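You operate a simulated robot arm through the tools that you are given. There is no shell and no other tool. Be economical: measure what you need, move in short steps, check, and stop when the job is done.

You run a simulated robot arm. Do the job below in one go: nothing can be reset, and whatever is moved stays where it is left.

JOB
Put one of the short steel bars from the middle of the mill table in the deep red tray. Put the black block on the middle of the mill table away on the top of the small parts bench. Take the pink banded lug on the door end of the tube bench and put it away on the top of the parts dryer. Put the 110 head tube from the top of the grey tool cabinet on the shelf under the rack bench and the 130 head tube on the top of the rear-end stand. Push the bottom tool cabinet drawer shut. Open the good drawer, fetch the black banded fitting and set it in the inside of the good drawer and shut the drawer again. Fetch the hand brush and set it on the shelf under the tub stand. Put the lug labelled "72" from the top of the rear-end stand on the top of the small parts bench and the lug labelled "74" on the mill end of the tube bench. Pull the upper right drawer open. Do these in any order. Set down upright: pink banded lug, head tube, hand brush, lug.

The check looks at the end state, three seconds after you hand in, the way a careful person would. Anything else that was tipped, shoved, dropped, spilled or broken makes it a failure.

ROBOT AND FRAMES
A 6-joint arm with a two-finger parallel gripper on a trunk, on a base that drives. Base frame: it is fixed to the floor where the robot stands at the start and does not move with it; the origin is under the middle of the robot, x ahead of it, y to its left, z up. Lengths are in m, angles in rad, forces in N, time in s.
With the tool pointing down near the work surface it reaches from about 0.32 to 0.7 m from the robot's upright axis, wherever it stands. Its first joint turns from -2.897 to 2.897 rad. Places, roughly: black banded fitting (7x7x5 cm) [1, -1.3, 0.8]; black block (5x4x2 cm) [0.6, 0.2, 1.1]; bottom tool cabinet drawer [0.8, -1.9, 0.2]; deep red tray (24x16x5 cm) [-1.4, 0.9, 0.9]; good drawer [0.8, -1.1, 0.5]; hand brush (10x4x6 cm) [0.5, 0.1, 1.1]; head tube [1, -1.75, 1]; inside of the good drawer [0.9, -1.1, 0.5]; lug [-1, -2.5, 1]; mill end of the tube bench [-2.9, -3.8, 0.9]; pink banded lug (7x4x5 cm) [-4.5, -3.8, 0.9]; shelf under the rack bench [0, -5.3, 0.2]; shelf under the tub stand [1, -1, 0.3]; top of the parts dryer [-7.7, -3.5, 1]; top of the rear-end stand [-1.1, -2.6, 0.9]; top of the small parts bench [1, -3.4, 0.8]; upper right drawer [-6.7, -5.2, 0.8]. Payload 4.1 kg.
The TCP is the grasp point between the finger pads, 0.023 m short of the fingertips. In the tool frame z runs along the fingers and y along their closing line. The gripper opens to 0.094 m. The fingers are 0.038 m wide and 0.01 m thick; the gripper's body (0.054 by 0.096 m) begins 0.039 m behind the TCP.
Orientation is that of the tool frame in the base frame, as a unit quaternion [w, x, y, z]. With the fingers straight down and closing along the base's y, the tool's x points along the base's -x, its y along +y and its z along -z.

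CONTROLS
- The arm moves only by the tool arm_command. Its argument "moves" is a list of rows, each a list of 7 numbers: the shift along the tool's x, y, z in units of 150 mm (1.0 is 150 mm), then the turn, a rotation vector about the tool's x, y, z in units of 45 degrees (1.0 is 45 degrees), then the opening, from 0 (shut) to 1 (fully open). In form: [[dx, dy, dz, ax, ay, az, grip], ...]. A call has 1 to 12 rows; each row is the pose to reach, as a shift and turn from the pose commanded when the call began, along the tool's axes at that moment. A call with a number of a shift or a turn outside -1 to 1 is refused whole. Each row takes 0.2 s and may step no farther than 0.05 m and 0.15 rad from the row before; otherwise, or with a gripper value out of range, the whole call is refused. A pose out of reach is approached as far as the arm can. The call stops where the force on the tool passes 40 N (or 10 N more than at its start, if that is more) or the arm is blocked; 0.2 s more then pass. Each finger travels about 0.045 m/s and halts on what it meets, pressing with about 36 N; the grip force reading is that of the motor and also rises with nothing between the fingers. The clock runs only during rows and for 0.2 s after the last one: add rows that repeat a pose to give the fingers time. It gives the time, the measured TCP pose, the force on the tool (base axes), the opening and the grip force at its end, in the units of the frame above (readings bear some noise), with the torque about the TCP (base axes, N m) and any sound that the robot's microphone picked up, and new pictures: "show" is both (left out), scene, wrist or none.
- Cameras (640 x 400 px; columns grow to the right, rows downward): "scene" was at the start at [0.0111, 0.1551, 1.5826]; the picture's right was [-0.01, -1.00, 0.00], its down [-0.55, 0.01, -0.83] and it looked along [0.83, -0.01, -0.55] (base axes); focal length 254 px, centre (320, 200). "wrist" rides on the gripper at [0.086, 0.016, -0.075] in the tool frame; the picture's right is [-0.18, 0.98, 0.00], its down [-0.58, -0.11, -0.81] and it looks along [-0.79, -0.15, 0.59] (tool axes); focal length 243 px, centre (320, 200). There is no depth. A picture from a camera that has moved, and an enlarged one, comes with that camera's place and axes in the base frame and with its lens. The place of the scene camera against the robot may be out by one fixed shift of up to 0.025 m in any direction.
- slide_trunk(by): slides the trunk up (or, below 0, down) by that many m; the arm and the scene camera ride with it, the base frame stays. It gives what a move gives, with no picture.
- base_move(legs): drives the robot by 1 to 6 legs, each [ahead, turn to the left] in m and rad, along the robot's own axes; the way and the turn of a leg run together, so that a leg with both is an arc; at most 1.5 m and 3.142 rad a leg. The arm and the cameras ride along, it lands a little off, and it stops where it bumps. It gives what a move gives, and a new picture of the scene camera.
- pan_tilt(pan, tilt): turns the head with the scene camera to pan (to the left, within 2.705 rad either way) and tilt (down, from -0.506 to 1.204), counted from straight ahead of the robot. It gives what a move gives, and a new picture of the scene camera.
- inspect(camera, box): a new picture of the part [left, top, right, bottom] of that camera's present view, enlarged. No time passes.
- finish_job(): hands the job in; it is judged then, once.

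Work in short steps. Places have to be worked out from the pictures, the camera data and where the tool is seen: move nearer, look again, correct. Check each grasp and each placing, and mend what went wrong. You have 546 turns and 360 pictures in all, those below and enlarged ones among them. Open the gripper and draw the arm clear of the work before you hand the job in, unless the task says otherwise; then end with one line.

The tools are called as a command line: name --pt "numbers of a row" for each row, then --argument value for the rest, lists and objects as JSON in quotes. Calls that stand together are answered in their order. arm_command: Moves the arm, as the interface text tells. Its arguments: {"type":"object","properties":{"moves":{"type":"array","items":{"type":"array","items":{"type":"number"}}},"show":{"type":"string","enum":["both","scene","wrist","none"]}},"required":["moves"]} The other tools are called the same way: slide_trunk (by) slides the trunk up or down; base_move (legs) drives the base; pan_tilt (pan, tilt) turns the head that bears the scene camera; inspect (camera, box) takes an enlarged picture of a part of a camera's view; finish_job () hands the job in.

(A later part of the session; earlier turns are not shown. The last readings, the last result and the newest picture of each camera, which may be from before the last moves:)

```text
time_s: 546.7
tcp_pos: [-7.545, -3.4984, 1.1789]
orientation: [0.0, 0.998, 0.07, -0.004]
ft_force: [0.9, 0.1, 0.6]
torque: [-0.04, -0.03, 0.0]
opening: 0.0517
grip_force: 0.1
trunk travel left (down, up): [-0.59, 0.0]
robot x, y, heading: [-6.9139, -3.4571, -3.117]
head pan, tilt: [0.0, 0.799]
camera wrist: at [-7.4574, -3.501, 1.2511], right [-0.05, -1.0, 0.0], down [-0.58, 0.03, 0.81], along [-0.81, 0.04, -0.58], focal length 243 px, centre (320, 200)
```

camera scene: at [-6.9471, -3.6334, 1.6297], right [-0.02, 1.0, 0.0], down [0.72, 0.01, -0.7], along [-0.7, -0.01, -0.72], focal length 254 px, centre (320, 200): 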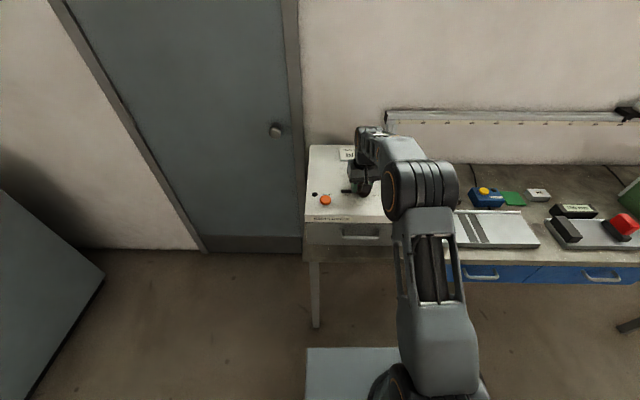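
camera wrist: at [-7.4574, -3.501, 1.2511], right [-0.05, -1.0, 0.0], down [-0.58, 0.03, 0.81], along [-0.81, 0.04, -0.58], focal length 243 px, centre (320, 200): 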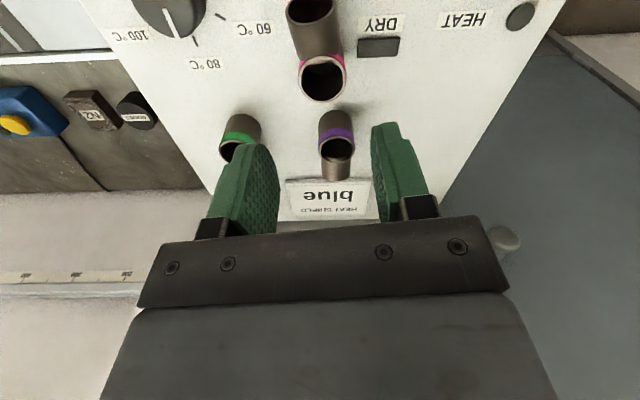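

Pink lug stands upright on the dryer. Next, the upper right drawer: back off, turn south.

base_move --legs '[[-0.1, 0], [0, 1.55], [0.35, 0]]'

pan_tilt --pan 0.15 --tilt 0.7

```text
time_s: 553.5
tcp_pos: [-6.8109, -4.4483, 1.1764]
orientation: [0.003, 0.674, 0.739, -0.004]
ft_force: [-0.2, -0.2, -0.6]
torque: [0.02, -0.01, 0.0]
opening: 0.0519
grip_force: 0.0
trunk travel left (down, up): [-0.59, 0.0]
robot x, y, heading: [-6.8241, -3.8116, -1.594]
head pan, tilt: [0.0, 0.799]
camera scene: at [-6.6746, -3.8499, 1.6296], right [-1.0, 0.03, 0.0], down [0.02, 0.72, -0.7], along [-0.02, -0.7, -0.72], focal length 254 px, centre (320, 200)
```

scene: 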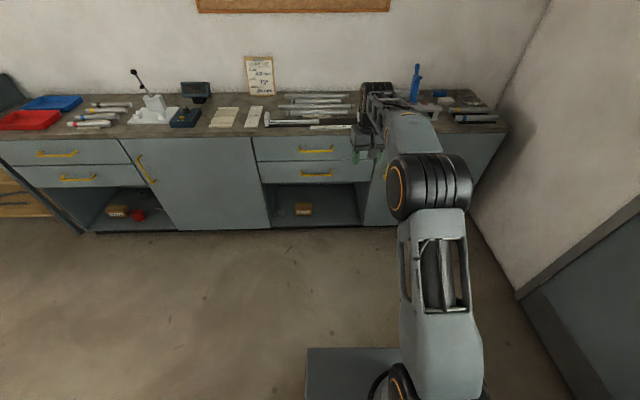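

```text
time_s: 554.2
tcp_pos: [-6.8119, -4.4464, 1.1774]
orientation: [0.004, 0.675, 0.738, -0.005]
ft_force: [0.4, 0.0, 0.4]
torque: [-0.01, 0.03, 0.0]
opening: 0.0518
grip_force: 0.0
trunk travel left (down, up): [-0.59, 0.0]
robot x, y, heading: [-6.8239, -3.811, -1.601]
head pan, tilt: [0.15, 0.7]
camera scene: at [-6.662, -3.853, 1.6379], right [-0.99, -0.12, 0.0], down [-0.08, 0.64, -0.76], along [0.09, -0.76, -0.64], focal length 254 px, centre (320, 200)
```

scene: 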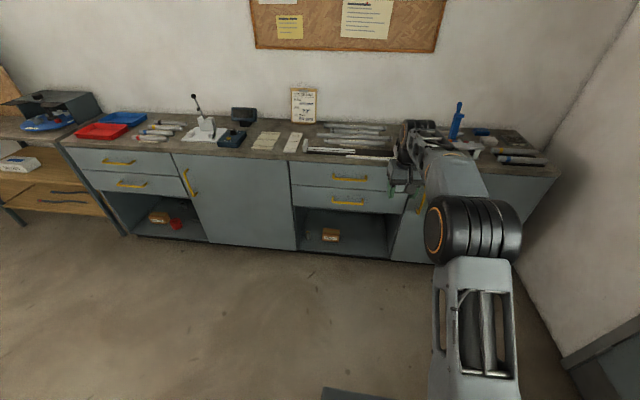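

Handle ≈ (-6.67, -5.13, 0.76). Rotate the tool to horizontal with vertical closing.

arm_command --pt "0 0 0.1 0.1 -0.091 -0.091 1" --pt "0 0 0.2 0.2 -0.182 -0.182 1" --pt "0 0 0.3 0.3 -0.273 -0.273 1" --pt "0 0 0.4 0.4 -0.364 -0.364 1" --pt "0 0 0.5 0.5 -0.455 -0.455 1" --pt "0 0 0.5 0.6 -0.546 -0.546 1" --pt "0 0 0.5 0.7 -0.637 -0.637 1" --pt "0 0 0.5 0.796 -0.728 -0.728 1" --show "none"

arm_command --pt "0 0 0 0.1 -0.091 -0.091 1" --pt "0 0 0 0.2 -0.182 -0.182 1" --pt "0 0 0 0.3 -0.273 -0.273 1" --pt "0 0 0 0.4 -0.364 -0.364 1" --pt "0 0 0 0.5 -0.455 -0.455 1" --pt "0 0 0 0.6 -0.546 -0.546 1" --pt "0 0 0 0.7 -0.637 -0.637 1" --pt "0 0 0 0.796 -0.728 -0.728 1" --show "none"

slide_trunk --by -0.34

arm_command --pt "0 0 0 0 0 0 1" --show "both"

```text
time_s: 556.0
tcp_pos: [-6.8114, -4.4478, 1.101]
orientation: [0.002, 0.386, 0.826, -0.41]
ft_force: [-0.4, -0.2, 0.1]
torque: [-0.01, 0.03, 0.01]
opening: 0.094
grip_force: 0.0
trunk travel left (down, up): [-0.59, 0.0]
robot x, y, heading: [-6.82, -3.8133, -1.602]
head pan, tilt: [0.15, 0.7]
```

```text
time_s: 557.8
tcp_pos: [-6.75, -4.4442, 1.1117]
orientation: [0.015, -0.015, -0.705, 0.709]
ft_force: [-0.3, 0.3, -0.9]
torque: [0.01, -0.02, 0.05]
opening: 0.0939
grip_force: 0.1
out of reach, approached as far as the arm can: row 7, 8
trunk travel left (down, up): [-0.59, 0.0]
robot x, y, heading: [-6.825, -3.8151, -1.601]
head pan, tilt: [0.15, 0.7]
```

```text
time_s: 561.1
tcp_pos: [-6.7498, -4.4437, 0.7707]
orientation: [0.017, -0.015, -0.705, 0.709]
ft_force: [-0.2, 0.2, -0.2]
torque: [0.01, -0.01, 0.01]
opening: 0.094
grip_force: 0.0
trunk travel left (down, up): [-0.25, 0.34]
robot x, y, heading: [-6.8249, -3.8104, -1.6]
head pan, tilt: [0.15, 0.7]
```

```text
time_s: 561.5
tcp_pos: [-6.7508, -4.4446, 0.7705]
orientation: [0.017, -0.016, -0.705, 0.708]
ft_force: [-0.3, -0.4, 0.0]
torque: [0.03, -0.01, 0.0]
opening: 0.0939
grip_force: 0.1
trunk travel left (down, up): [-0.25, 0.34]
robot x, y, heading: [-6.8186, -3.8163, -1.604]
head pan, tilt: [0.15, 0.7]
camera scene: at [-6.662, -3.8529, 1.2979], right [-0.99, -0.12, 0.0], down [-0.08, 0.64, -0.76], along [0.09, -0.76, -0.64], focal length 254 px, centre (320, 200)
camera wrist: at [-6.8332, -4.3651, 0.7542], right [0.18, -0.01, -0.98], down [0.62, 0.78, 0.1], along [0.77, -0.63, 0.15], focal length 243 px, centre (320, 200)
```

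scene: 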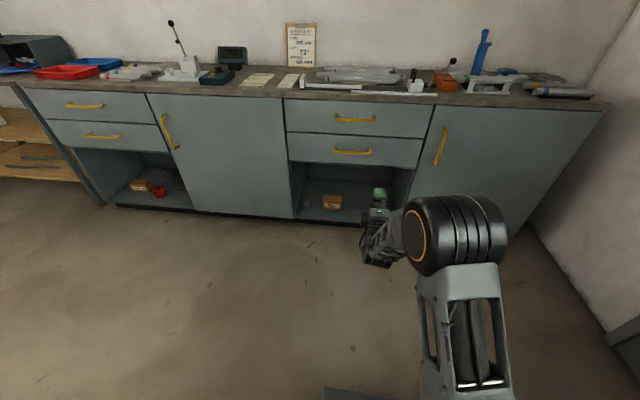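
wrist: 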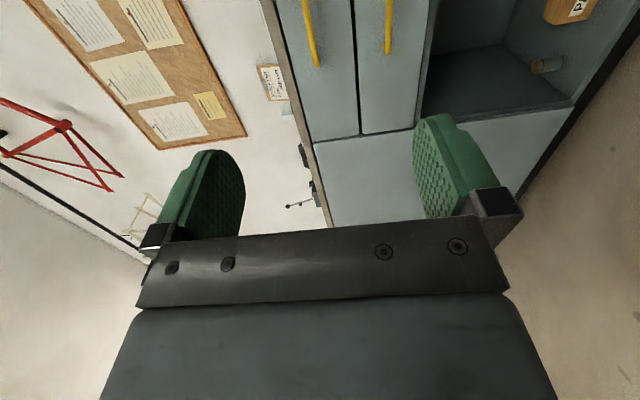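

Handle more precisely ≈ (-6.67, -5.05, 0.827). Adjust and drive closer.

arm_command --pt "-0.2 -0.13 0 0 0 0 1" --pt "-0.4 -0.26 0 0 0 0 1" --pt "-0.6 -0.38 0 0 0 0 1" --show "none"

base_move --legs '[[0.42, 0]]'

inspect --camera "wrist" --box '[0, 0, 640, 400]'

```text
time_s: 562.3
tcp_pos: [-6.6578, -4.4481, 0.8301]
orientation: [0.016, -0.016, -0.706, 0.708]
ft_force: [0.7, -0.1, 0.0]
torque: [-0.02, 0.03, 0.01]
opening: 0.0941
grip_force: 0.0
trunk travel left (down, up): [-0.25, 0.34]
robot x, y, heading: [-6.8229, -3.8104, -1.604]
head pan, tilt: [0.15, 0.7]
```

```text
time_s: 564.9
tcp_pos: [-6.6653, -4.8667, 0.8286]
orientation: [0.014, -0.013, -0.705, 0.709]
ft_force: [0.9, -0.4, 0.8]
torque: [0.01, 0.02, -0.02]
opening: 0.0941
grip_force: 0.0
trunk travel left (down, up): [-0.25, 0.34]
robot x, y, heading: [-6.8293, -4.2325, -1.598]
head pan, tilt: [0.15, 0.7]
camera scene: at [-6.673, -4.2706, 1.2979], right [-0.99, -0.13, 0.0], down [-0.08, 0.64, -0.77], along [0.1, -0.76, -0.64], focal length 254 px, centre (320, 200)
```

scene: 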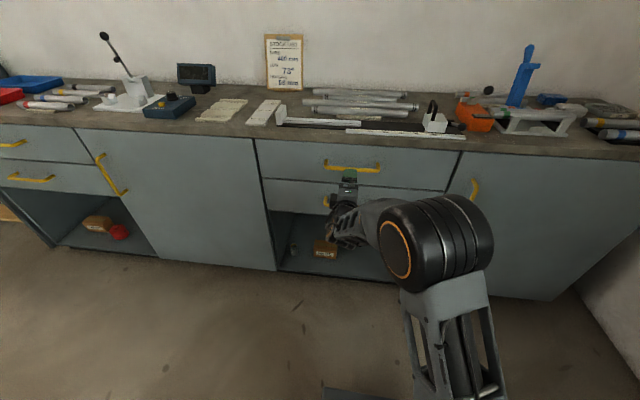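

```text
1.00 times, centred on (320, 200) of wrist
camera zoom: at [-6.7488, -4.7885, 0.8125], right [0.18, -0.01, -0.98], down [0.61, 0.78, 0.1], along [0.77, -0.62, 0.15], focal length 243 px, centre (320, 200)
```

zoom: 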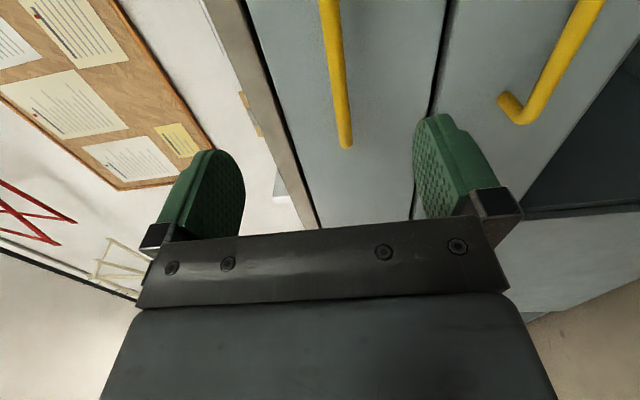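

Aligned. Drive 12 cm then approach with the arm.

base_move --legs '[[0.12, 0]]'

arm_command --pt "-0.1 0.04 0.1 0 0 0 1" --pt "-0.15 0.04 0.25 0 0 0 1" --show "wrist"

```text
time_s: 566.1
tcp_pos: [-6.6659, -4.9868, 0.8283]
orientation: [0.013, -0.012, -0.705, 0.709]
ft_force: [0.8, 1.1, 0.4]
torque: [-0.01, -0.01, -0.03]
opening: 0.094
grip_force: 0.0
trunk travel left (down, up): [-0.25, 0.34]
robot x, y, heading: [-6.8361, -4.3534, -1.589]
head pan, tilt: [0.15, 0.7]
camera scene: at [-6.6755, -4.3893, 1.2979], right [-0.99, -0.13, 0.0], down [-0.08, 0.64, -0.77], along [0.1, -0.76, -0.64], focal length 254 px, centre (320, 200)
```

scene: 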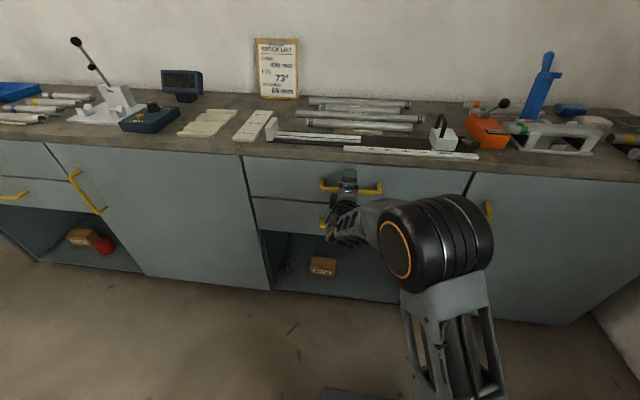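

```text
time_s: 566.7
tcp_pos: [-6.6454, -5.0148, 0.822]
orientation: [-0.015, 0.013, 0.707, -0.707]
ft_force: [-3.9, 18.5, -0.6]
torque: [-0.91, -0.27, 0.22]
opening: 0.0937
grip_force: 0.0
trunk travel left (down, up): [-0.25, 0.34]
robot x, y, heading: [-6.8326, -4.3536, -1.599]
head pan, tilt: [0.15, 0.7]
stopped in row 2: the force on the tool passed its limit (the readings are from after the stop); the commanded pose is now the measured one
camera wrist: at [-6.7291, -4.9355, 0.8054], right [0.18, -0.01, -0.98], down [0.61, 0.78, 0.11], along [0.77, -0.62, 0.15], focal length 243 px, centre (320, 200)
```

wrist: 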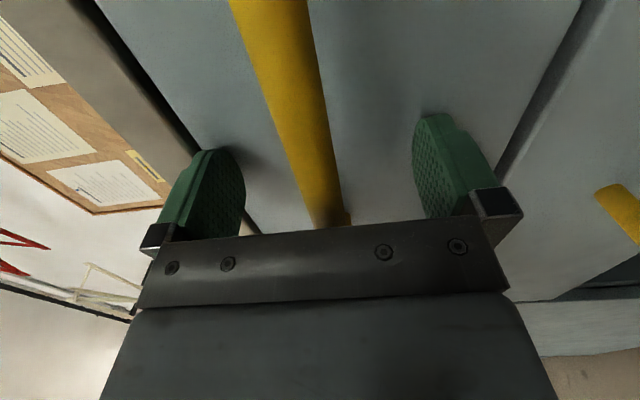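

Fingertips touched the drawer front with the bar between the fingers. Back 5 mm and close.

arm_command --pt "0 0 -0.035 0 0 0 0.5" --pt "0 0 -0.035 0 0 0 0" --pt "0 0 -0.035 0 0 0 0" --pt "0 0 -0.035 0 0 0 0" --pt "0 0 -0.035 0 0 0 0" --pt "0 0 -0.035 0 0 0 0" --pt "0 0 -0.035 0 0 0 0" --pt "0 0 -0.035 0 0 0 0" --show "wrist"

```text
time_s: 568.5
tcp_pos: [-6.6444, -5.0107, 0.8179]
orientation: [-0.014, 0.012, 0.711, -0.703]
ft_force: [-1.8, 9.3, -27.9]
torque: [-0.48, -0.92, 0.14]
opening: 0.0135
grip_force: 45.0
trunk travel left (down, up): [-0.25, 0.34]
robot x, y, heading: [-6.8338, -4.3472, -1.591]
head pan, tilt: [0.15, 0.7]
camera wrist: at [-6.7285, -4.9314, 0.8021], right [0.18, 0.0, -0.98], down [0.61, 0.78, 0.11], along [0.77, -0.62, 0.14], focal length 243 px, centre (320, 200)
```

wrist: 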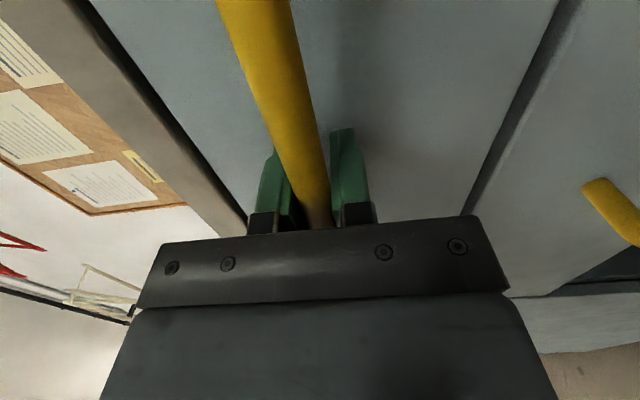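

Pull by driving back.

base_move --legs '[[-0.25, 0]]'

```text
time_s: 570.0
tcp_pos: [-6.6446, -4.8542, 0.8179]
orientation: [-0.017, 0.014, 0.711, -0.703]
ft_force: [-2.1, 2.1, 1.1]
torque: [0.05, -0.39, 0.59]
opening: 0.0138
grip_force: 44.9
trunk travel left (down, up): [-0.25, 0.34]
robot x, y, heading: [-6.8356, -4.1942, -1.596]
head pan, tilt: [0.15, 0.7]
stopped in leg 1: the force on the tool passed its limit (the readings are from after the stop); the commanded pose is now the measured one
camera scene: at [-6.6725, -4.2341, 1.2983], right [-0.99, -0.13, 0.0], down [-0.08, 0.64, -0.77], along [0.1, -0.76, -0.64], focal length 254 px, centre (320, 200)
```

scene: 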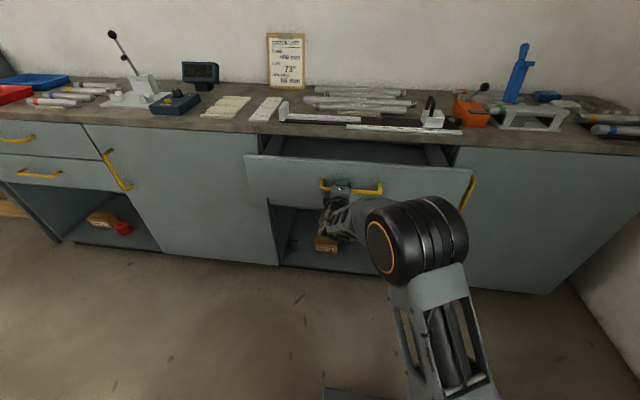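

Opened ~16 cm and met resistance; try a bit more.

base_move --legs '[[-0.1, 0]]'

```text
time_s: 571.1
tcp_pos: [-6.646, -4.7563, 0.8183]
orientation: [-0.017, 0.017, 0.711, -0.703]
ft_force: [-23.8, -2.9, 1.0]
torque: [0.04, 0.06, -0.29]
opening: 0.0141
grip_force: 44.9
trunk travel left (down, up): [-0.25, 0.34]
robot x, y, heading: [-6.8326, -4.0948, -1.59]
head pan, tilt: [0.15, 0.7]
camera scene: at [-6.6725, -4.1357, 1.2983], right [-0.99, -0.12, 0.0], down [-0.08, 0.64, -0.77], along [0.1, -0.76, -0.64], focal length 254 px, centre (320, 200)
```

scene: 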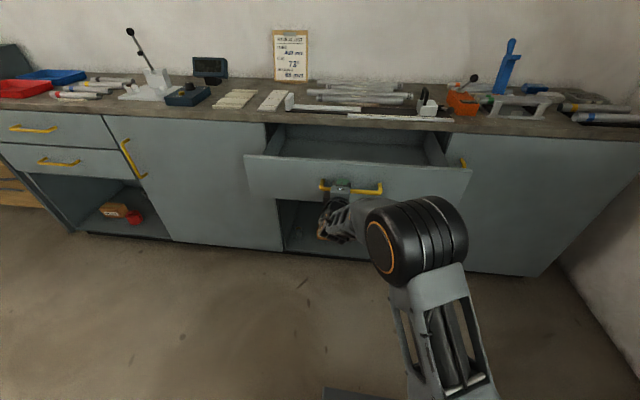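

Open by ~25 cm. Release and back off.

arm_command --pt "0 0 0 0 0 0 0.8" --pt "0 0 0 0 0 0 1" --pt "0 0 0 0 0 0 1" --pt "0 0 0 0 0 0 1" --pt "0 0 0 0 0 0 1" --pt "0 0 0 0 0 0 1" --pt "0 0 0 0 0 0 1" --show "none"

base_move --legs '[[-0.35, 0]]'

```text
time_s: 572.7
tcp_pos: [-6.6426, -4.7561, 0.8174]
orientation: [-0.016, 0.016, 0.711, -0.703]
ft_force: [0.0, 0.4, 0.6]
torque: [0.0, -0.04, 0.03]
opening: 0.0938
grip_force: 0.0
trunk travel left (down, up): [-0.25, 0.34]
robot x, y, heading: [-6.8283, -4.0973, -1.598]
head pan, tilt: [0.15, 0.7]
```

```text
time_s: 574.9
tcp_pos: [-6.6379, -4.4107, 0.8174]
orientation: [-0.02, 0.018, 0.711, -0.702]
ft_force: [-0.4, -0.2, 0.6]
torque: [0.0, 0.02, -0.02]
opening: 0.0941
grip_force: 0.1
trunk travel left (down, up): [-0.25, 0.34]
robot x, y, heading: [-6.8201, -3.7523, -1.602]
head pan, tilt: [0.15, 0.7]
camera scene: at [-6.6608, -3.7918, 1.2979], right [-0.99, -0.12, 0.0], down [-0.08, 0.64, -0.76], along [0.09, -0.76, -0.64], focal length 254 px, centre (320, 200)
```

scene: 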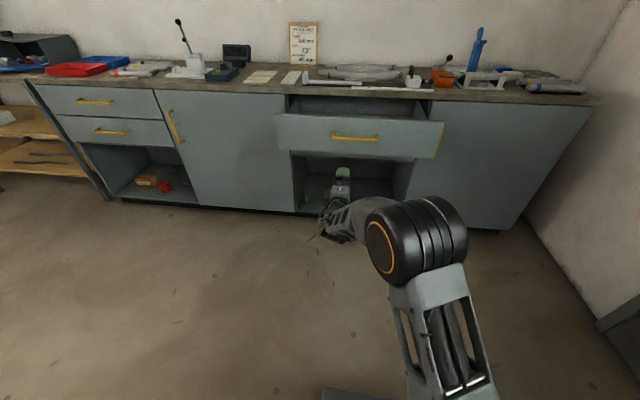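

Drawer is open. Convert the tool back to pointing down and raise.

slide_trunk --by 0.34

arm_command --pt "0 0 0 -0.1 0.1 0.1 0.8" --pt "0 0 0 -0.2 0.2 0.2 0.8" --pt "0 0 0 -0.3 0.3 0.3 0.8" --pt "0 0 0 -0.4 0.4 0.4 0.8" --pt "0 0 0 -0.5 0.5 0.5 0.8" --pt "0 0 0 -0.6 0.6 0.6 0.8" --pt "0 0 0 -0.7 0.7 0.7 0.8" --pt "0 0 0 -0.77 0.77 0.77 0.8" --show "none"

arm_command --pt "0 0 0 -0.1 0.1 0.1 0.8" --pt "0 0 0 -0.2 0.2 0.2 0.8" --pt "0 0 0 -0.3 0.3 0.3 0.8" --pt "0 0 0 -0.4 0.4 0.4 0.8" --pt "0 0 0 -0.5 0.5 0.5 0.8" --pt "0 0 0 -0.6 0.6 0.6 0.8" --pt "0 0 0 -0.7 0.7 0.7 0.8" --pt "0 0 0 -0.77 0.77 0.77 0.8" --show "none"

pan_tilt --pan 0.0 --tilt 0.6

```text
time_s: 578.3
tcp_pos: [-6.6371, -4.4116, 1.1572]
orientation: [-0.02, 0.018, 0.711, -0.702]
ft_force: [-0.9, 0.5, 0.0]
torque: [0.01, -0.02, -0.02]
opening: 0.0942
grip_force: 0.1
trunk travel left (down, up): [-0.59, 0.0]
robot x, y, heading: [-6.824, -3.7508, -1.6]
head pan, tilt: [0.15, 0.7]
```

```text
time_s: 580.1
tcp_pos: [-6.6367, -4.411, 1.1576]
orientation: [-0.014, 0.43, 0.808, -0.403]
ft_force: [-0.2, -0.2, -0.1]
torque: [0.02, 0.0, 0.03]
opening: 0.0753
grip_force: 0.1
trunk travel left (down, up): [-0.59, 0.0]
robot x, y, heading: [-6.8219, -3.756, -1.601]
head pan, tilt: [0.15, 0.7]
```

```text
time_s: 581.9
tcp_pos: [-6.6371, -4.412, 1.1568]
orientation: [-0.006, 0.726, 0.688, 0.004]
ft_force: [0.7, 0.0, -0.2]
torque: [-0.02, 0.02, -0.01]
opening: 0.0755
grip_force: 0.1
trunk travel left (down, up): [-0.59, 0.0]
robot x, y, heading: [-6.824, -3.7502, -1.601]
head pan, tilt: [0.15, 0.7]
```

```text
time_s: 582.6
tcp_pos: [-6.638, -4.4118, 1.1568]
orientation: [-0.005, 0.725, 0.689, 0.003]
ft_force: [0.1, 0.2, -0.1]
torque: [0.01, 0.02, -0.02]
opening: 0.0752
grip_force: 0.1
trunk travel left (down, up): [-0.59, 0.0]
robot x, y, heading: [-6.82, -3.7556, -1.599]
head pan, tilt: [0.0, 0.6]
camera scene: at [-6.6735, -3.7958, 1.6465], right [-1.0, 0.03, 0.0], down [0.02, 0.57, -0.82], along [-0.02, -0.82, -0.57], focal length 254 px, centre (320, 200)
```

scene: 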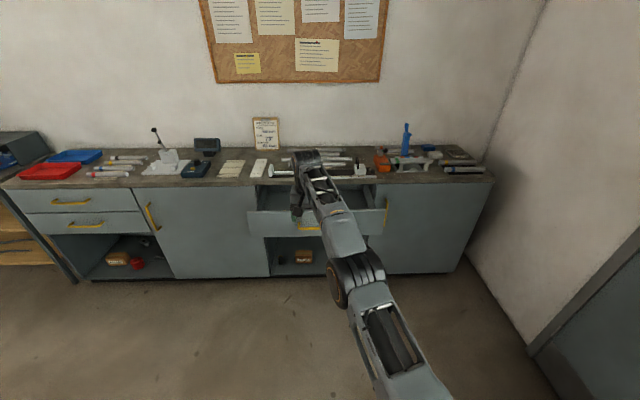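

arm_command --pt "0.25 0 -0.1 0 0 0 0.8" --pt "0.5 0 -0.2 0 0 0 0.8" --pt "0.75 0 -0.4 0 0 0 0.8" --pt "1 0 -0.6 0 0 0 0.8" --show "none"

base_move --legs '[[-0.45, 0], [0, 1.757], [1.4, 0], [0.5, 0], [0, -0.157], [1.4, 0]]'

```text
time_s: 583.6
tcp_pos: [-6.6046, -4.354, 1.2642]
orientation: [-0.007, 0.726, 0.688, 0.005]
ft_force: [-1.0, -0.2, -0.4]
torque: [0.02, -0.02, -0.04]
opening: 0.0753
grip_force: 0.1
out of reach, approached as far as the arm can: row 1, 2, 3, 4
trunk travel left (down, up): [-0.59, 0.0]
robot x, y, heading: [-6.8195, -3.7537, -1.604]
head pan, tilt: [0.0, 0.6]
```

```text
time_s: 606.8
tcp_pos: [-2.9429, -2.7614, 1.264]
orientation: [-0.006, 0.012, 1.0, -0.001]
ft_force: [0.3, 0.1, -0.5]
torque: [0.02, 0.02, 0.0]
opening: 0.0752
grip_force: 0.1
trunk travel left (down, up): [-0.59, 0.0]
robot x, y, heading: [-3.5394, -2.995, -0.002]
head pan, tilt: [0.0, 0.6]
camera scene: at [-3.5269, -2.8416, 1.6465], right [0.0, -1.0, 0.0], down [-0.57, 0.0, -0.82], along [0.82, 0.0, -0.57], focal length 254 px, centre (320, 200)
```

scene: 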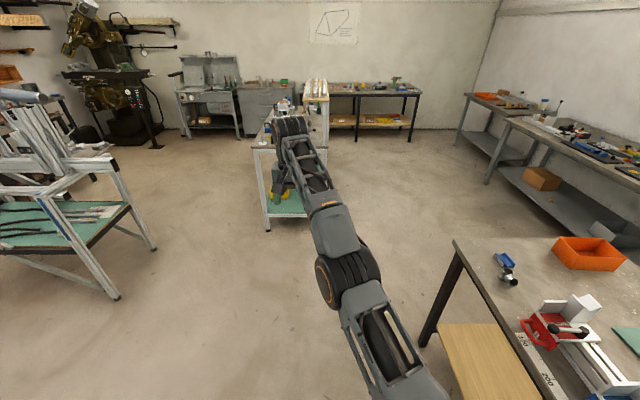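

base_move --legs '[[0.85, 0], [0, 0.98], [1.32, 0], [0, -0.98], [1.5, 0], [0.45, 0]]'

base_move --legs '[[0, -1.57], [0.6, 0], [0, -1.57]]'

```text
time_s: 631.7
tcp_pos: [0.4807, -1.455, 1.2636]
orientation: [-0.006, -0.034, 0.999, -0.001]
ft_force: [0.5, -0.5, -0.9]
torque: [0.0, 0.01, 0.01]
opening: 0.0753
grip_force: 0.1
trunk travel left (down, up): [-0.59, 0.0]
robot x, y, heading: [-0.0891, -1.7464, 0.091]
head pan, tilt: [0.0, 0.6]
camera scene: at [-0.0931, -1.5874, 1.6465], right [0.09, -1.0, 0.0], down [-0.56, -0.05, -0.82], along [0.82, 0.08, -0.57], focal length 254 px, centre (320, 200)
```

scene: 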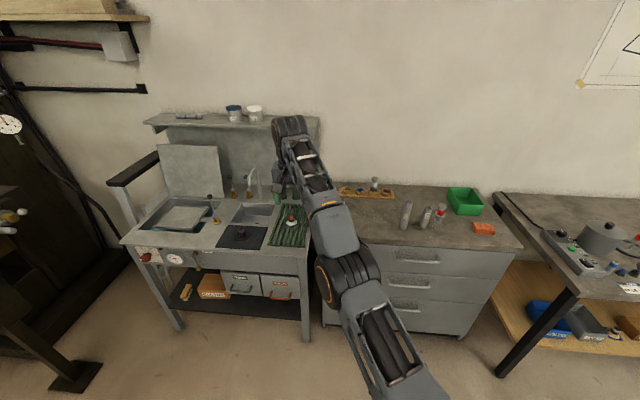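

```text
time_s: 642.8
tcp_pos: [-0.6442, -2.5996, 1.2637]
orientation: [-0.001, 1.0, 0.011, 0.007]
ft_force: [0.3, 0.7, 0.8]
torque: [0.01, 0.0, -0.03]
opening: 0.0751
grip_force: 0.1
trunk travel left (down, up): [-0.59, 0.0]
robot x, y, heading: [-0.0616, -2.3385, -3.1]
head pan, tilt: [0.0, 0.6]
camera scene: at [-0.0997, -2.5143, 1.6465], right [-0.04, 1.0, 0.0], down [0.56, 0.02, -0.83], along [-0.82, -0.04, -0.56], focal length 254 px, centre (320, 200)
```

scene: 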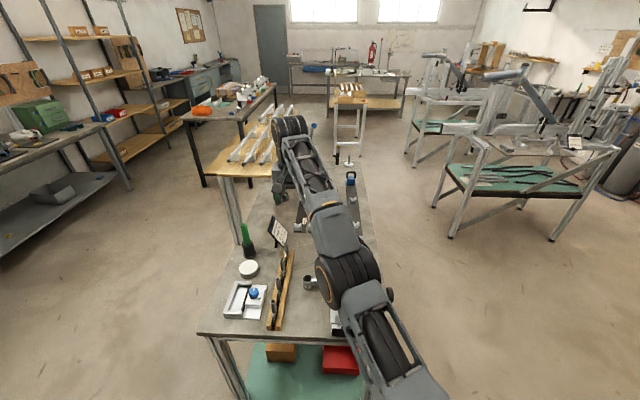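

inspect --camera "scene" --box '[285, 265, 335, 300]'

inspect --camera "wrist" --box '[0, 0, 640, 400]'

```text
11.43 times, centred on (310, 282) of scene
camera zoom: at [-0.0997, -2.5143, 1.6465], right [-0.04, 1.0, 0.0], down [0.56, 0.02, -0.83], along [-0.82, -0.04, -0.56], focal length 2899 px, centre (434, -743)
```

zoom: 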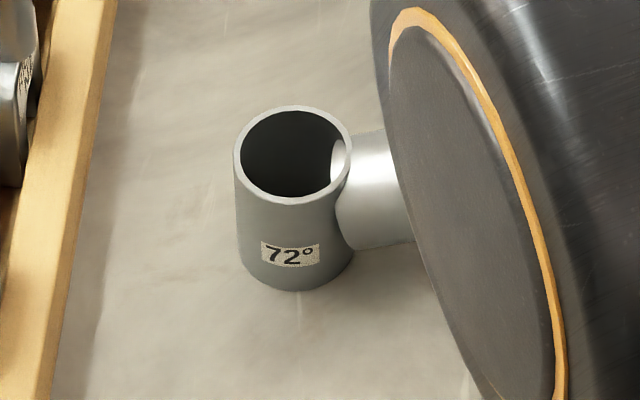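

```text
1.00 times, centred on (320, 200) of wrist
camera zoom: at [-0.5589, -2.6116, 1.3393], right [-0.16, -0.99, 0.0], down [-0.59, 0.09, 0.8], along [-0.79, 0.13, -0.6], focal length 243 px, centre (320, 200)
```

zoom: 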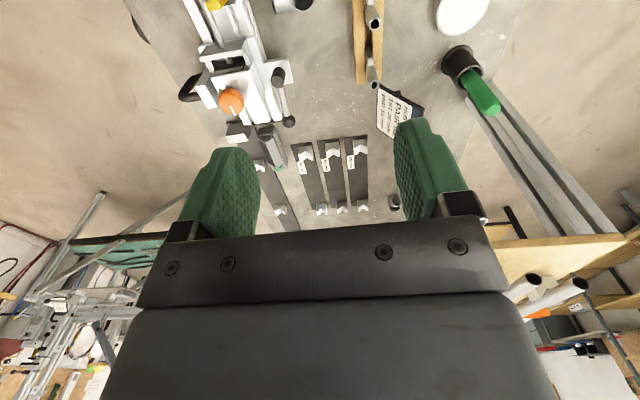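

Lug C is "72", branch pointing north. Look at surrounding heights.

inspect --camera "scene" --box '[200, 220, 400, 350]'

```text
3.08 times, centred on (300, 285) of scene
camera zoom: at [-0.0997, -2.5143, 1.6465], right [-0.04, 1.0, 0.0], down [0.56, 0.02, -0.83], along [-0.82, -0.04, -0.56], focal length 780 px, centre (382, -62)
```

zoom: 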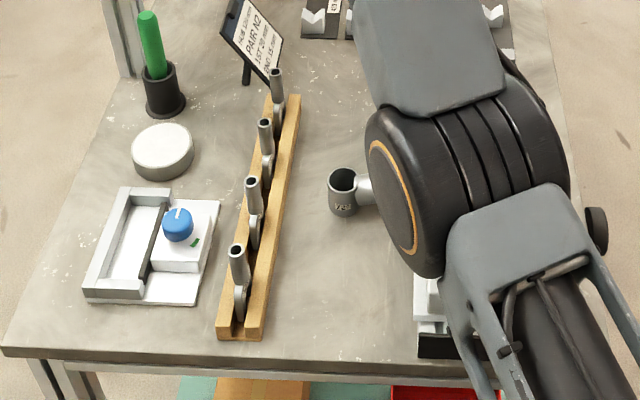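

Rotate the tool so it closes along x with the camera on the north side, and approach the lug.

arm_command --pt "0 0 0 0 0 -0.17 0.9" --pt "0 0 0 0 0 -0.34 0.9" --pt "0 0 0 0 0 -0.5 0.9" --pt "0 0 0 0 0 -0.67 0.9" --pt "0 0 0 0 0 -0.84 0.9" --pt "0 0 0 0 0 -1 0.9" --show "none"

arm_command --pt "0 0 0 0 0 -0.17 0.9" --pt "0 0 0 0 0 -0.34 0.9" --pt "0 0 0 0 0 -0.5 0.9" --pt "0 0 0 0 0 -0.67 0.9" --pt "0 0 0 0 0 -0.84 0.9" --pt "0 0 0 0 0 -1 0.9" --show "wrist"

```text
time_s: 644.2
tcp_pos: [-0.6435, -2.6002, 1.2634]
orientation: [0.001, 0.919, 0.393, 0.006]
ft_force: [0.0, -0.6, 0.1]
torque: [0.0, 0.01, -0.02]
opening: 0.0845
grip_force: 0.2
trunk travel left (down, up): [-0.59, 0.0]
robot x, y, heading: [-0.0589, -2.3368, -3.093]
head pan, tilt: [0.0, 0.6]
```

```text
time_s: 645.6
tcp_pos: [-0.6439, -2.5979, 1.2641]
orientation: [0.003, 0.7, 0.714, 0.004]
ft_force: [-0.1, 0.2, 0.2]
torque: [0.01, 0.02, 0.02]
opening: 0.0846
grip_force: 0.0
trunk travel left (down, up): [-0.59, 0.0]
robot x, y, heading: [-0.0641, -2.3354, -3.097]
head pan, tilt: [0.0, 0.6]
camera wrist: at [-0.6311, -2.5111, 1.3385], right [0.99, -0.16, 0.01], down [-0.1, -0.59, 0.8], along [-0.12, -0.79, -0.59], focal length 243 px, centre (320, 200)
```

wrist: 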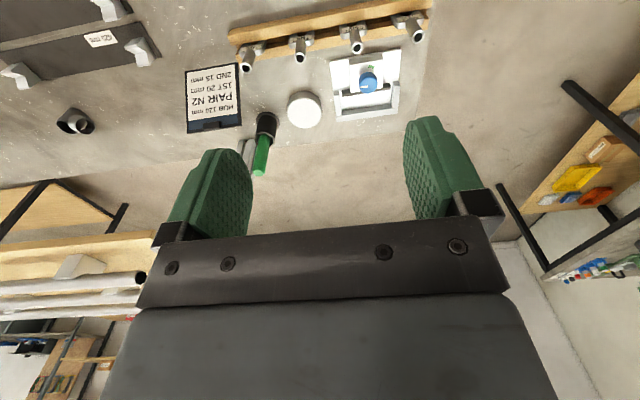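

arm_command --pt "0 -0.1 0.25 0 0 0 0.9" --pt "0 -0.2 0.5 0 0 0 0.9" --pt "0 -0.24 0.75 0 0 0 0.9" --pt "0 -0.24 1 0 0 0 0.9" --show "wrist"

```text
time_s: 646.6
tcp_pos: [-0.6917, -2.6058, 1.1291]
orientation: [0.004, 0.699, 0.715, 0.007]
ft_force: [0.6, 0.1, -0.5]
torque: [0.02, 0.01, -0.01]
opening: 0.085
grip_force: 0.1
out of reach, approached as far as the arm can: row 1, 2, 3, 4
trunk travel left (down, up): [-0.59, 0.0]
robot x, y, heading: [-0.0612, -2.3371, -3.098]
head pan, tilt: [0.0, 0.6]
camera wrist: at [-0.6799, -2.518, 1.2037], right [0.99, -0.16, 0.01], down [-0.11, -0.59, 0.8], along [-0.12, -0.79, -0.6], focal length 243 px, centre (320, 200)
```

wrist: 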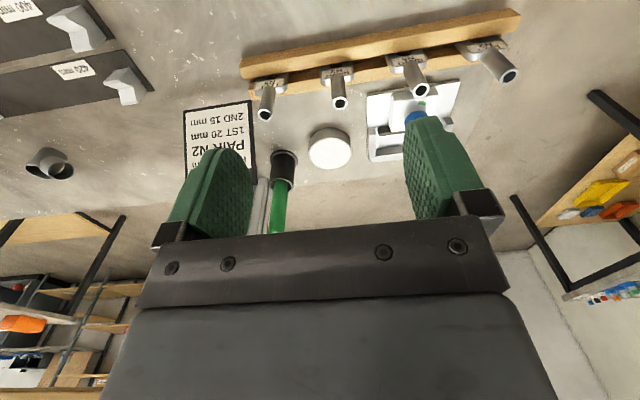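

The lug seems a bit further north; drive 8 cm closer and shift the hand north.

base_move --legs '[[0.08, 0]]'

arm_command --pt "0.2 0.2 0 0 0 0 0.9" --pt "0.4 0.4 0 0 0 0 0.9" --pt "0.6 0.55 0 0 0 0 0.9" --show "both"

```text
time_s: 647.6
tcp_pos: [-0.7725, -2.6073, 1.1298]
orientation: [0.004, 0.702, 0.713, 0.006]
ft_force: [-0.3, 0.3, 0.0]
torque: [0.03, 0.0, -0.04]
opening: 0.0847
grip_force: 0.1
trunk travel left (down, up): [-0.59, 0.0]
robot x, y, heading: [-0.1374, -2.3367, -3.096]
head pan, tilt: [0.0, 0.6]
camera scene: at [-0.1789, -2.5179, 1.6464], right [-0.04, 1.0, 0.0], down [0.57, 0.02, -0.82], along [-0.82, -0.03, -0.57], focal length 254 px, centre (320, 200)
```

scene: 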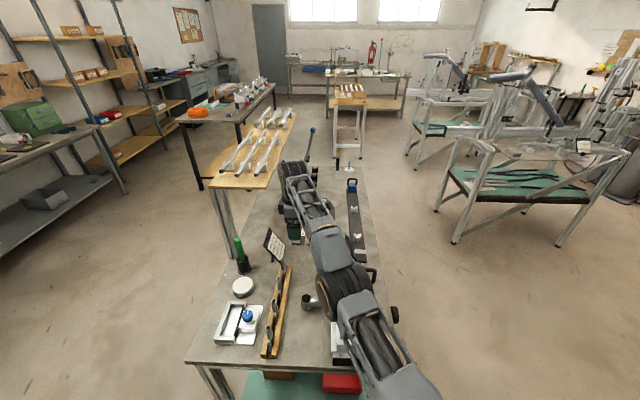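

```text
time_s: 648.5
tcp_pos: [-0.7737, -2.5968, 1.1363]
orientation: [0.003, 0.7, 0.714, 0.007]
ft_force: [-0.1, -0.1, 0.3]
torque: [0.01, -0.01, 0.01]
opening: 0.0846
grip_force: 0.1
out of reach, approached as far as the arm can: row 1, 2, 3
trunk travel left (down, up): [-0.59, 0.0]
robot x, y, heading: [-0.1379, -2.3424, -3.1]
head pan, tilt: [0.0, 0.6]
camera scene: at [-0.1776, -2.5179, 1.6465], right [-0.04, 1.0, 0.0], down [0.56, 0.02, -0.83], along [-0.82, -0.03, -0.56], focal length 254 px, centre (320, 200)
camera wrist: at [-0.7609, -2.5088, 1.2112], right [0.99, -0.17, 0.01], down [-0.11, -0.59, 0.8], along [-0.13, -0.79, -0.6], focal length 243 px, centre (320, 200)
```

scene: 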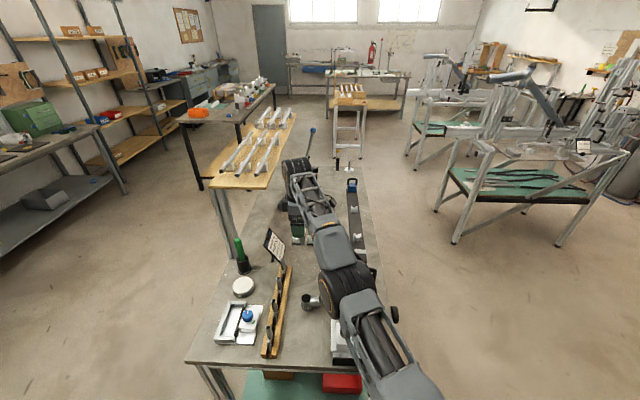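
wrist: 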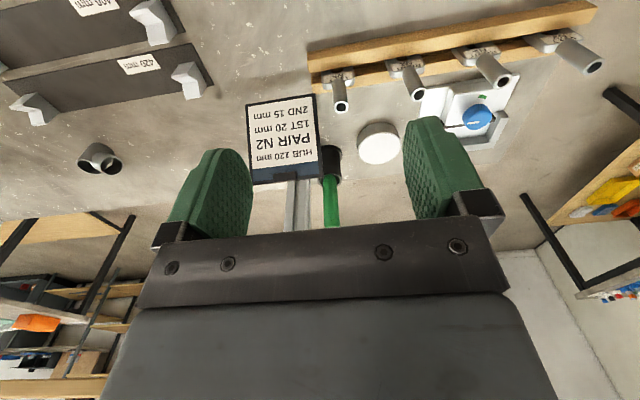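

This yaw hits a wrist limit near here. I'll return to the normal yaw and approach from the north side facing south, where normal closing is along x.

arm_command --pt "0 0 -0.1 0 0 0.17 0.9" --pt "0 0 -0.2 0 0 0.34 0.9" --pt "0 0 -0.3 0 0 0.5 0.9" --pt "0 0 -0.4 0 0 0.67 0.9" --pt "0 0 -0.5 0 0 0.84 0.9" --pt "0 0 -0.6 0 0 1 0.9" --show "none"

arm_command --pt "0 0 0 0 0 0.17 0.9" --pt "0 0 0 0 0 0.34 0.9" --pt "0 0 0 0 0 0.5 0.9" --pt "0 0 0 0 0 0.67 0.9" --pt "0 0 0 0 0 0.84 0.9" --pt "0 0 0 0 0 1 0.9" --show "none"

arm_command --pt "0.25 0 -0.15 0 0 0 0.9" --pt "0.5 0 -0.3 0 0 0 0.9" --pt "0.75 0 -0.45 0 0 0 0.9" --pt "1 0 -0.6 0 0 0 0.9" --show "none"

```text
time_s: 649.9
tcp_pos: [-0.7552, -2.5842, 1.2173]
orientation: [0.0, 0.921, 0.39, 0.007]
ft_force: [-0.5, 0.7, -0.8]
torque: [0.0, 0.02, -0.04]
opening: 0.0846
grip_force: 0.0
out of reach, approached as far as the arm can: row 1, 2, 3, 4, 5, 6
trunk travel left (down, up): [-0.59, 0.0]
robot x, y, heading: [-0.142, -2.3414, -3.1]
head pan, tilt: [0.0, 0.6]
```

```text
time_s: 651.2
tcp_pos: [-0.7562, -2.584, 1.2166]
orientation: [-0.001, 1.0, 0.008, 0.006]
ft_force: [-0.2, -0.1, 0.4]
torque: [0.01, 0.03, 0.01]
opening: 0.0847
grip_force: 0.1
trunk travel left (down, up): [-0.59, 0.0]
robot x, y, heading: [-0.1384, -2.3388, -3.098]
head pan, tilt: [0.0, 0.6]
```

```text
time_s: 652.2
tcp_pos: [-0.6085, -2.5817, 1.3082]
orientation: [-0.001, 1.0, 0.009, 0.006]
ft_force: [0.4, 0.1, 0.0]
torque: [0.01, -0.04, -0.02]
opening: 0.0845
grip_force: 0.0
trunk travel left (down, up): [-0.59, 0.0]
robot x, y, heading: [-0.142, -2.3387, -3.102]
head pan, tilt: [0.0, 0.6]
```

arm_command --pt "0.15 -0.2 0 0 0 0 0.9" --pt "0.3 -0.45 0 0 0 0 0.9" --pt "0.4 -0.7 0 0 0 0 0.9" --pt "0.4 -0.9 0 0 0 0 0.9" --show "none"

base_move --legs '[[0, -1.6], [0.45, 0], [0, 1.58], [0.6, 0], [0, 1.58]]'

inspect --camera "wrist" --box '[0, 0, 640, 400]'

```text
time_s: 653.2
tcp_pos: [-0.5489, -2.4473, 1.3112]
orientation: [-0.002, 1.0, 0.009, 0.007]
ft_force: [1.0, 0.8, 0.7]
torque: [-0.04, -0.03, -0.01]
opening: 0.0845
grip_force: 0.1
trunk travel left (down, up): [-0.59, 0.0]
robot x, y, heading: [-0.1409, -2.3401, -3.1]
head pan, tilt: [0.0, 0.6]
```

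```text
time_s: 670.4
tcp_pos: [-0.6349, -2.3437, 1.3109]
orientation: [-0.006, 0.688, 0.725, 0.003]
ft_force: [-0.8, 0.4, -0.1]
torque: [0.01, -0.01, -0.03]
opening: 0.0847
grip_force: 0.0
trunk travel left (down, up): [-0.59, 0.0]
robot x, y, heading: [-0.7561, -1.9397, -1.494]
head pan, tilt: [0.0, 0.6]
camera scene: at [-0.6063, -1.9648, 1.6465], right [-1.0, -0.07, 0.0], down [-0.04, 0.56, -0.83], along [0.06, -0.82, -0.56], focal length 254 px, centre (320, 200)
```

scene: 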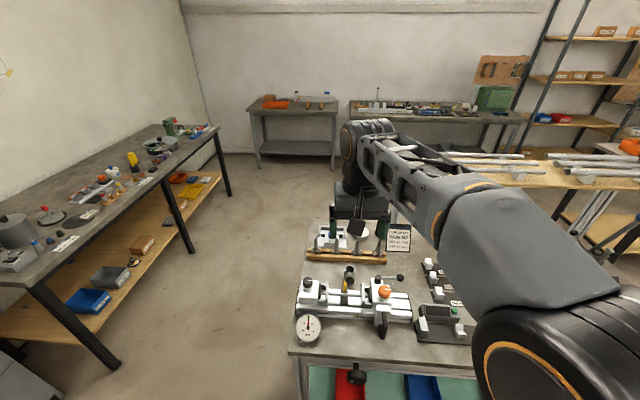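

```text
1.00 times, centred on (320, 200) of wrist
camera zoom: at [-0.6229, -2.2567, 1.3861], right [0.99, -0.13, -0.01], down [-0.08, -0.6, 0.8], along [-0.11, -0.79, -0.6], focal length 243 px, centre (320, 200)
```

zoom: 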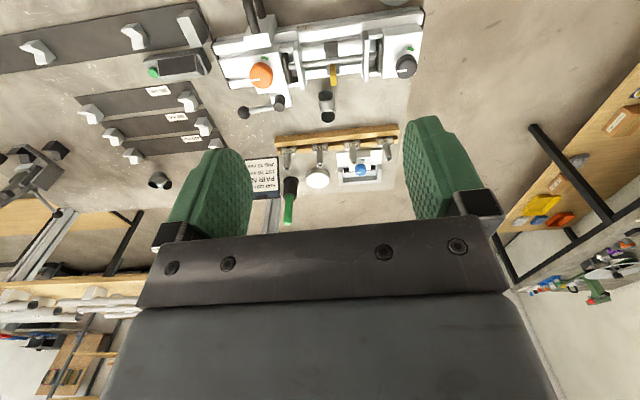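

inspect --camera "wrist" --box '[270, 60, 390, 150]'

```text
4.44 times, centred on (330, 105) of wrist
camera zoom: at [-0.6229, -2.2567, 1.3861], right [0.99, -0.13, -0.01], down [-0.08, -0.6, 0.8], along [-0.11, -0.79, -0.6], focal length 1078 px, centre (276, 622)
```

zoom: 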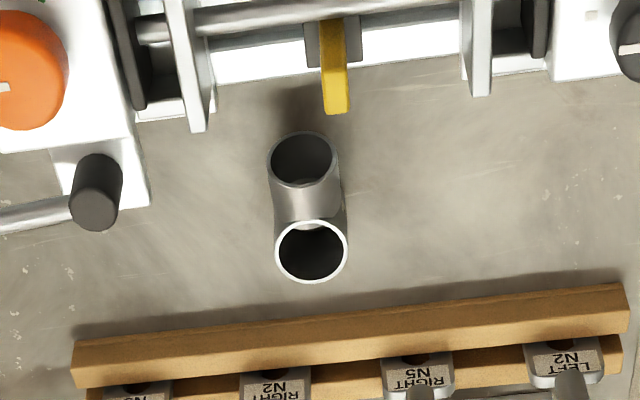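

Lug 72 main tube ≈ (-0.649, -2.565). Approach over it.

arm_command --pt "-0.25 -0.04 0.1 0 0 0 0.7" --pt "-0.5 -0.08 0.2 0 0 0 0.7" --pt "-0.75 -0.12 0.3 0 0 0 0.7" --pt "-1 -0.17 0.4 0 0 0 0.7" --show "none"

arm_command --pt "-0.23 0 0.2 0 0 0 0.7" --pt "-0.46 0 0.4 0 0 0 0.7" --pt "-0.46 0 0.65 0 0 0 0.7" --pt "-0.46 0 0.9 0 0 0 0.7" --show "wrist"

```text
time_s: 671.4
tcp_pos: [-0.651, -2.4965, 1.2511]
orientation: [-0.007, 0.689, 0.725, 0.004]
ft_force: [-0.6, -1.7, -0.4]
torque: [0.0, -0.02, 0.01]
opening: 0.0657
grip_force: 0.1
trunk travel left (down, up): [-0.59, 0.0]
robot x, y, heading: [-0.7603, -1.9378, -1.5]
head pan, tilt: [0.0, 0.6]
```

```text
time_s: 672.4
tcp_pos: [-0.65, -2.562, 1.1123]
orientation: [-0.006, 0.689, 0.725, 0.003]
ft_force: [0.3, 0.5, 0.0]
torque: [-0.02, -0.02, -0.04]
opening: 0.0658
grip_force: 0.0
trunk travel left (down, up): [-0.59, 0.0]
robot x, y, heading: [-0.7564, -1.9391, -1.494]
head pan, tilt: [0.0, 0.6]
camera wrist: at [-0.6386, -2.4738, 1.1874], right [0.99, -0.13, -0.01], down [-0.08, -0.6, 0.8], along [-0.11, -0.79, -0.6], focal length 243 px, centre (320, 200)
```

wrist: 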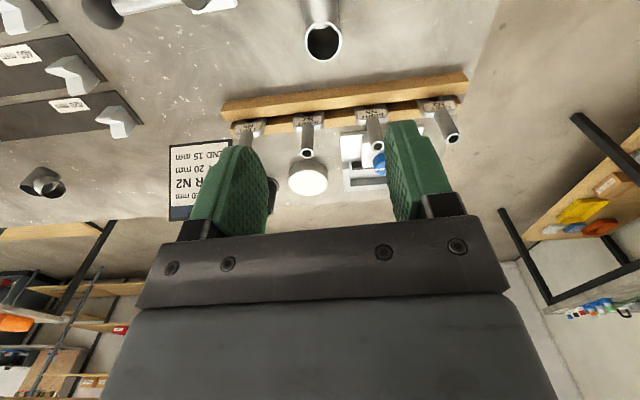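

arm_command --pt "-0.03 0 0.25 0 0 0 0.7" --pt "-0.03 0 0.5 0 0 0 0.7" --pt "-0.03 0 0.75 0 0 0 0.7" --pt "-0.03 0 1 0 0 0 0.7" --show "wrist"

```text
time_s: 673.4
tcp_pos: [-0.6496, -2.5655, 0.9645]
orientation: [-0.006, 0.689, 0.725, 0.002]
ft_force: [0.4, 0.1, 0.4]
torque: [0.01, -0.02, 0.04]
opening: 0.066
grip_force: 0.1
trunk travel left (down, up): [-0.59, 0.0]
robot x, y, heading: [-0.7591, -1.9402, -1.495]
head pan, tilt: [0.0, 0.6]
camera wrist: at [-0.6374, -2.4789, 1.0401], right [0.99, -0.13, -0.01], down [-0.08, -0.6, 0.8], along [-0.11, -0.79, -0.6], focal length 243 px, centre (320, 200)
```

wrist: 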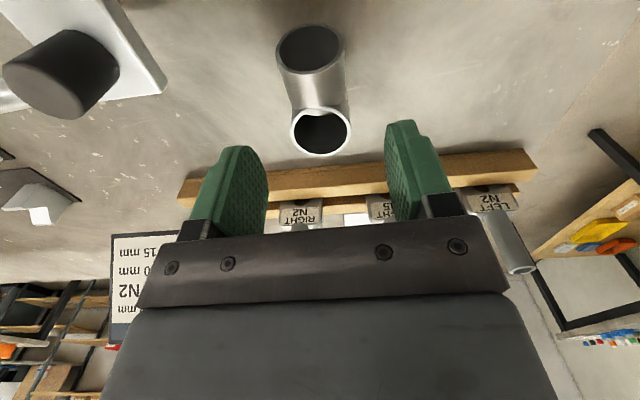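

arm_command --pt "0 0 0.1 0 0 0 0.7" --pt "0 0 0.2 0 0 0 0.7" --pt "0 0 0.3 0 0 0 0.7" --pt "0 0 0.3 0 0 0 0.3" --pt "0 0 0.3 0 0 0 0.2" --pt "0 0 0.3 0 0 0 0.2" --pt "0 0 0.3 0 0 0 0.2" --pt "0 0 0.3 0 0 0 0.2" --show "wrist"

```text
time_s: 675.2
tcp_pos: [-0.6498, -2.5657, 0.919]
orientation: [-0.006, 0.689, 0.725, 0.004]
ft_force: [0.6, 0.2, -0.5]
torque: [-0.03, -0.03, -0.01]
opening: 0.0357
grip_force: 35.6
trunk travel left (down, up): [-0.59, 0.0]
robot x, y, heading: [-0.7561, -1.9379, -1.495]
head pan, tilt: [0.0, 0.6]
camera wrist: at [-0.6373, -2.4778, 0.9937], right [0.99, -0.13, -0.01], down [-0.08, -0.6, 0.8], along [-0.11, -0.79, -0.6], focal length 243 px, centre (320, 200)
```

wrist: 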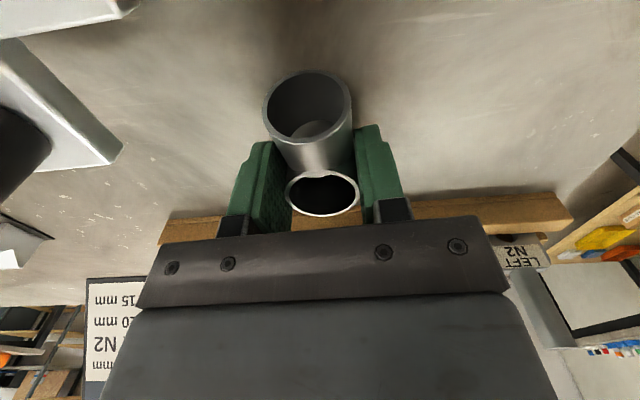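

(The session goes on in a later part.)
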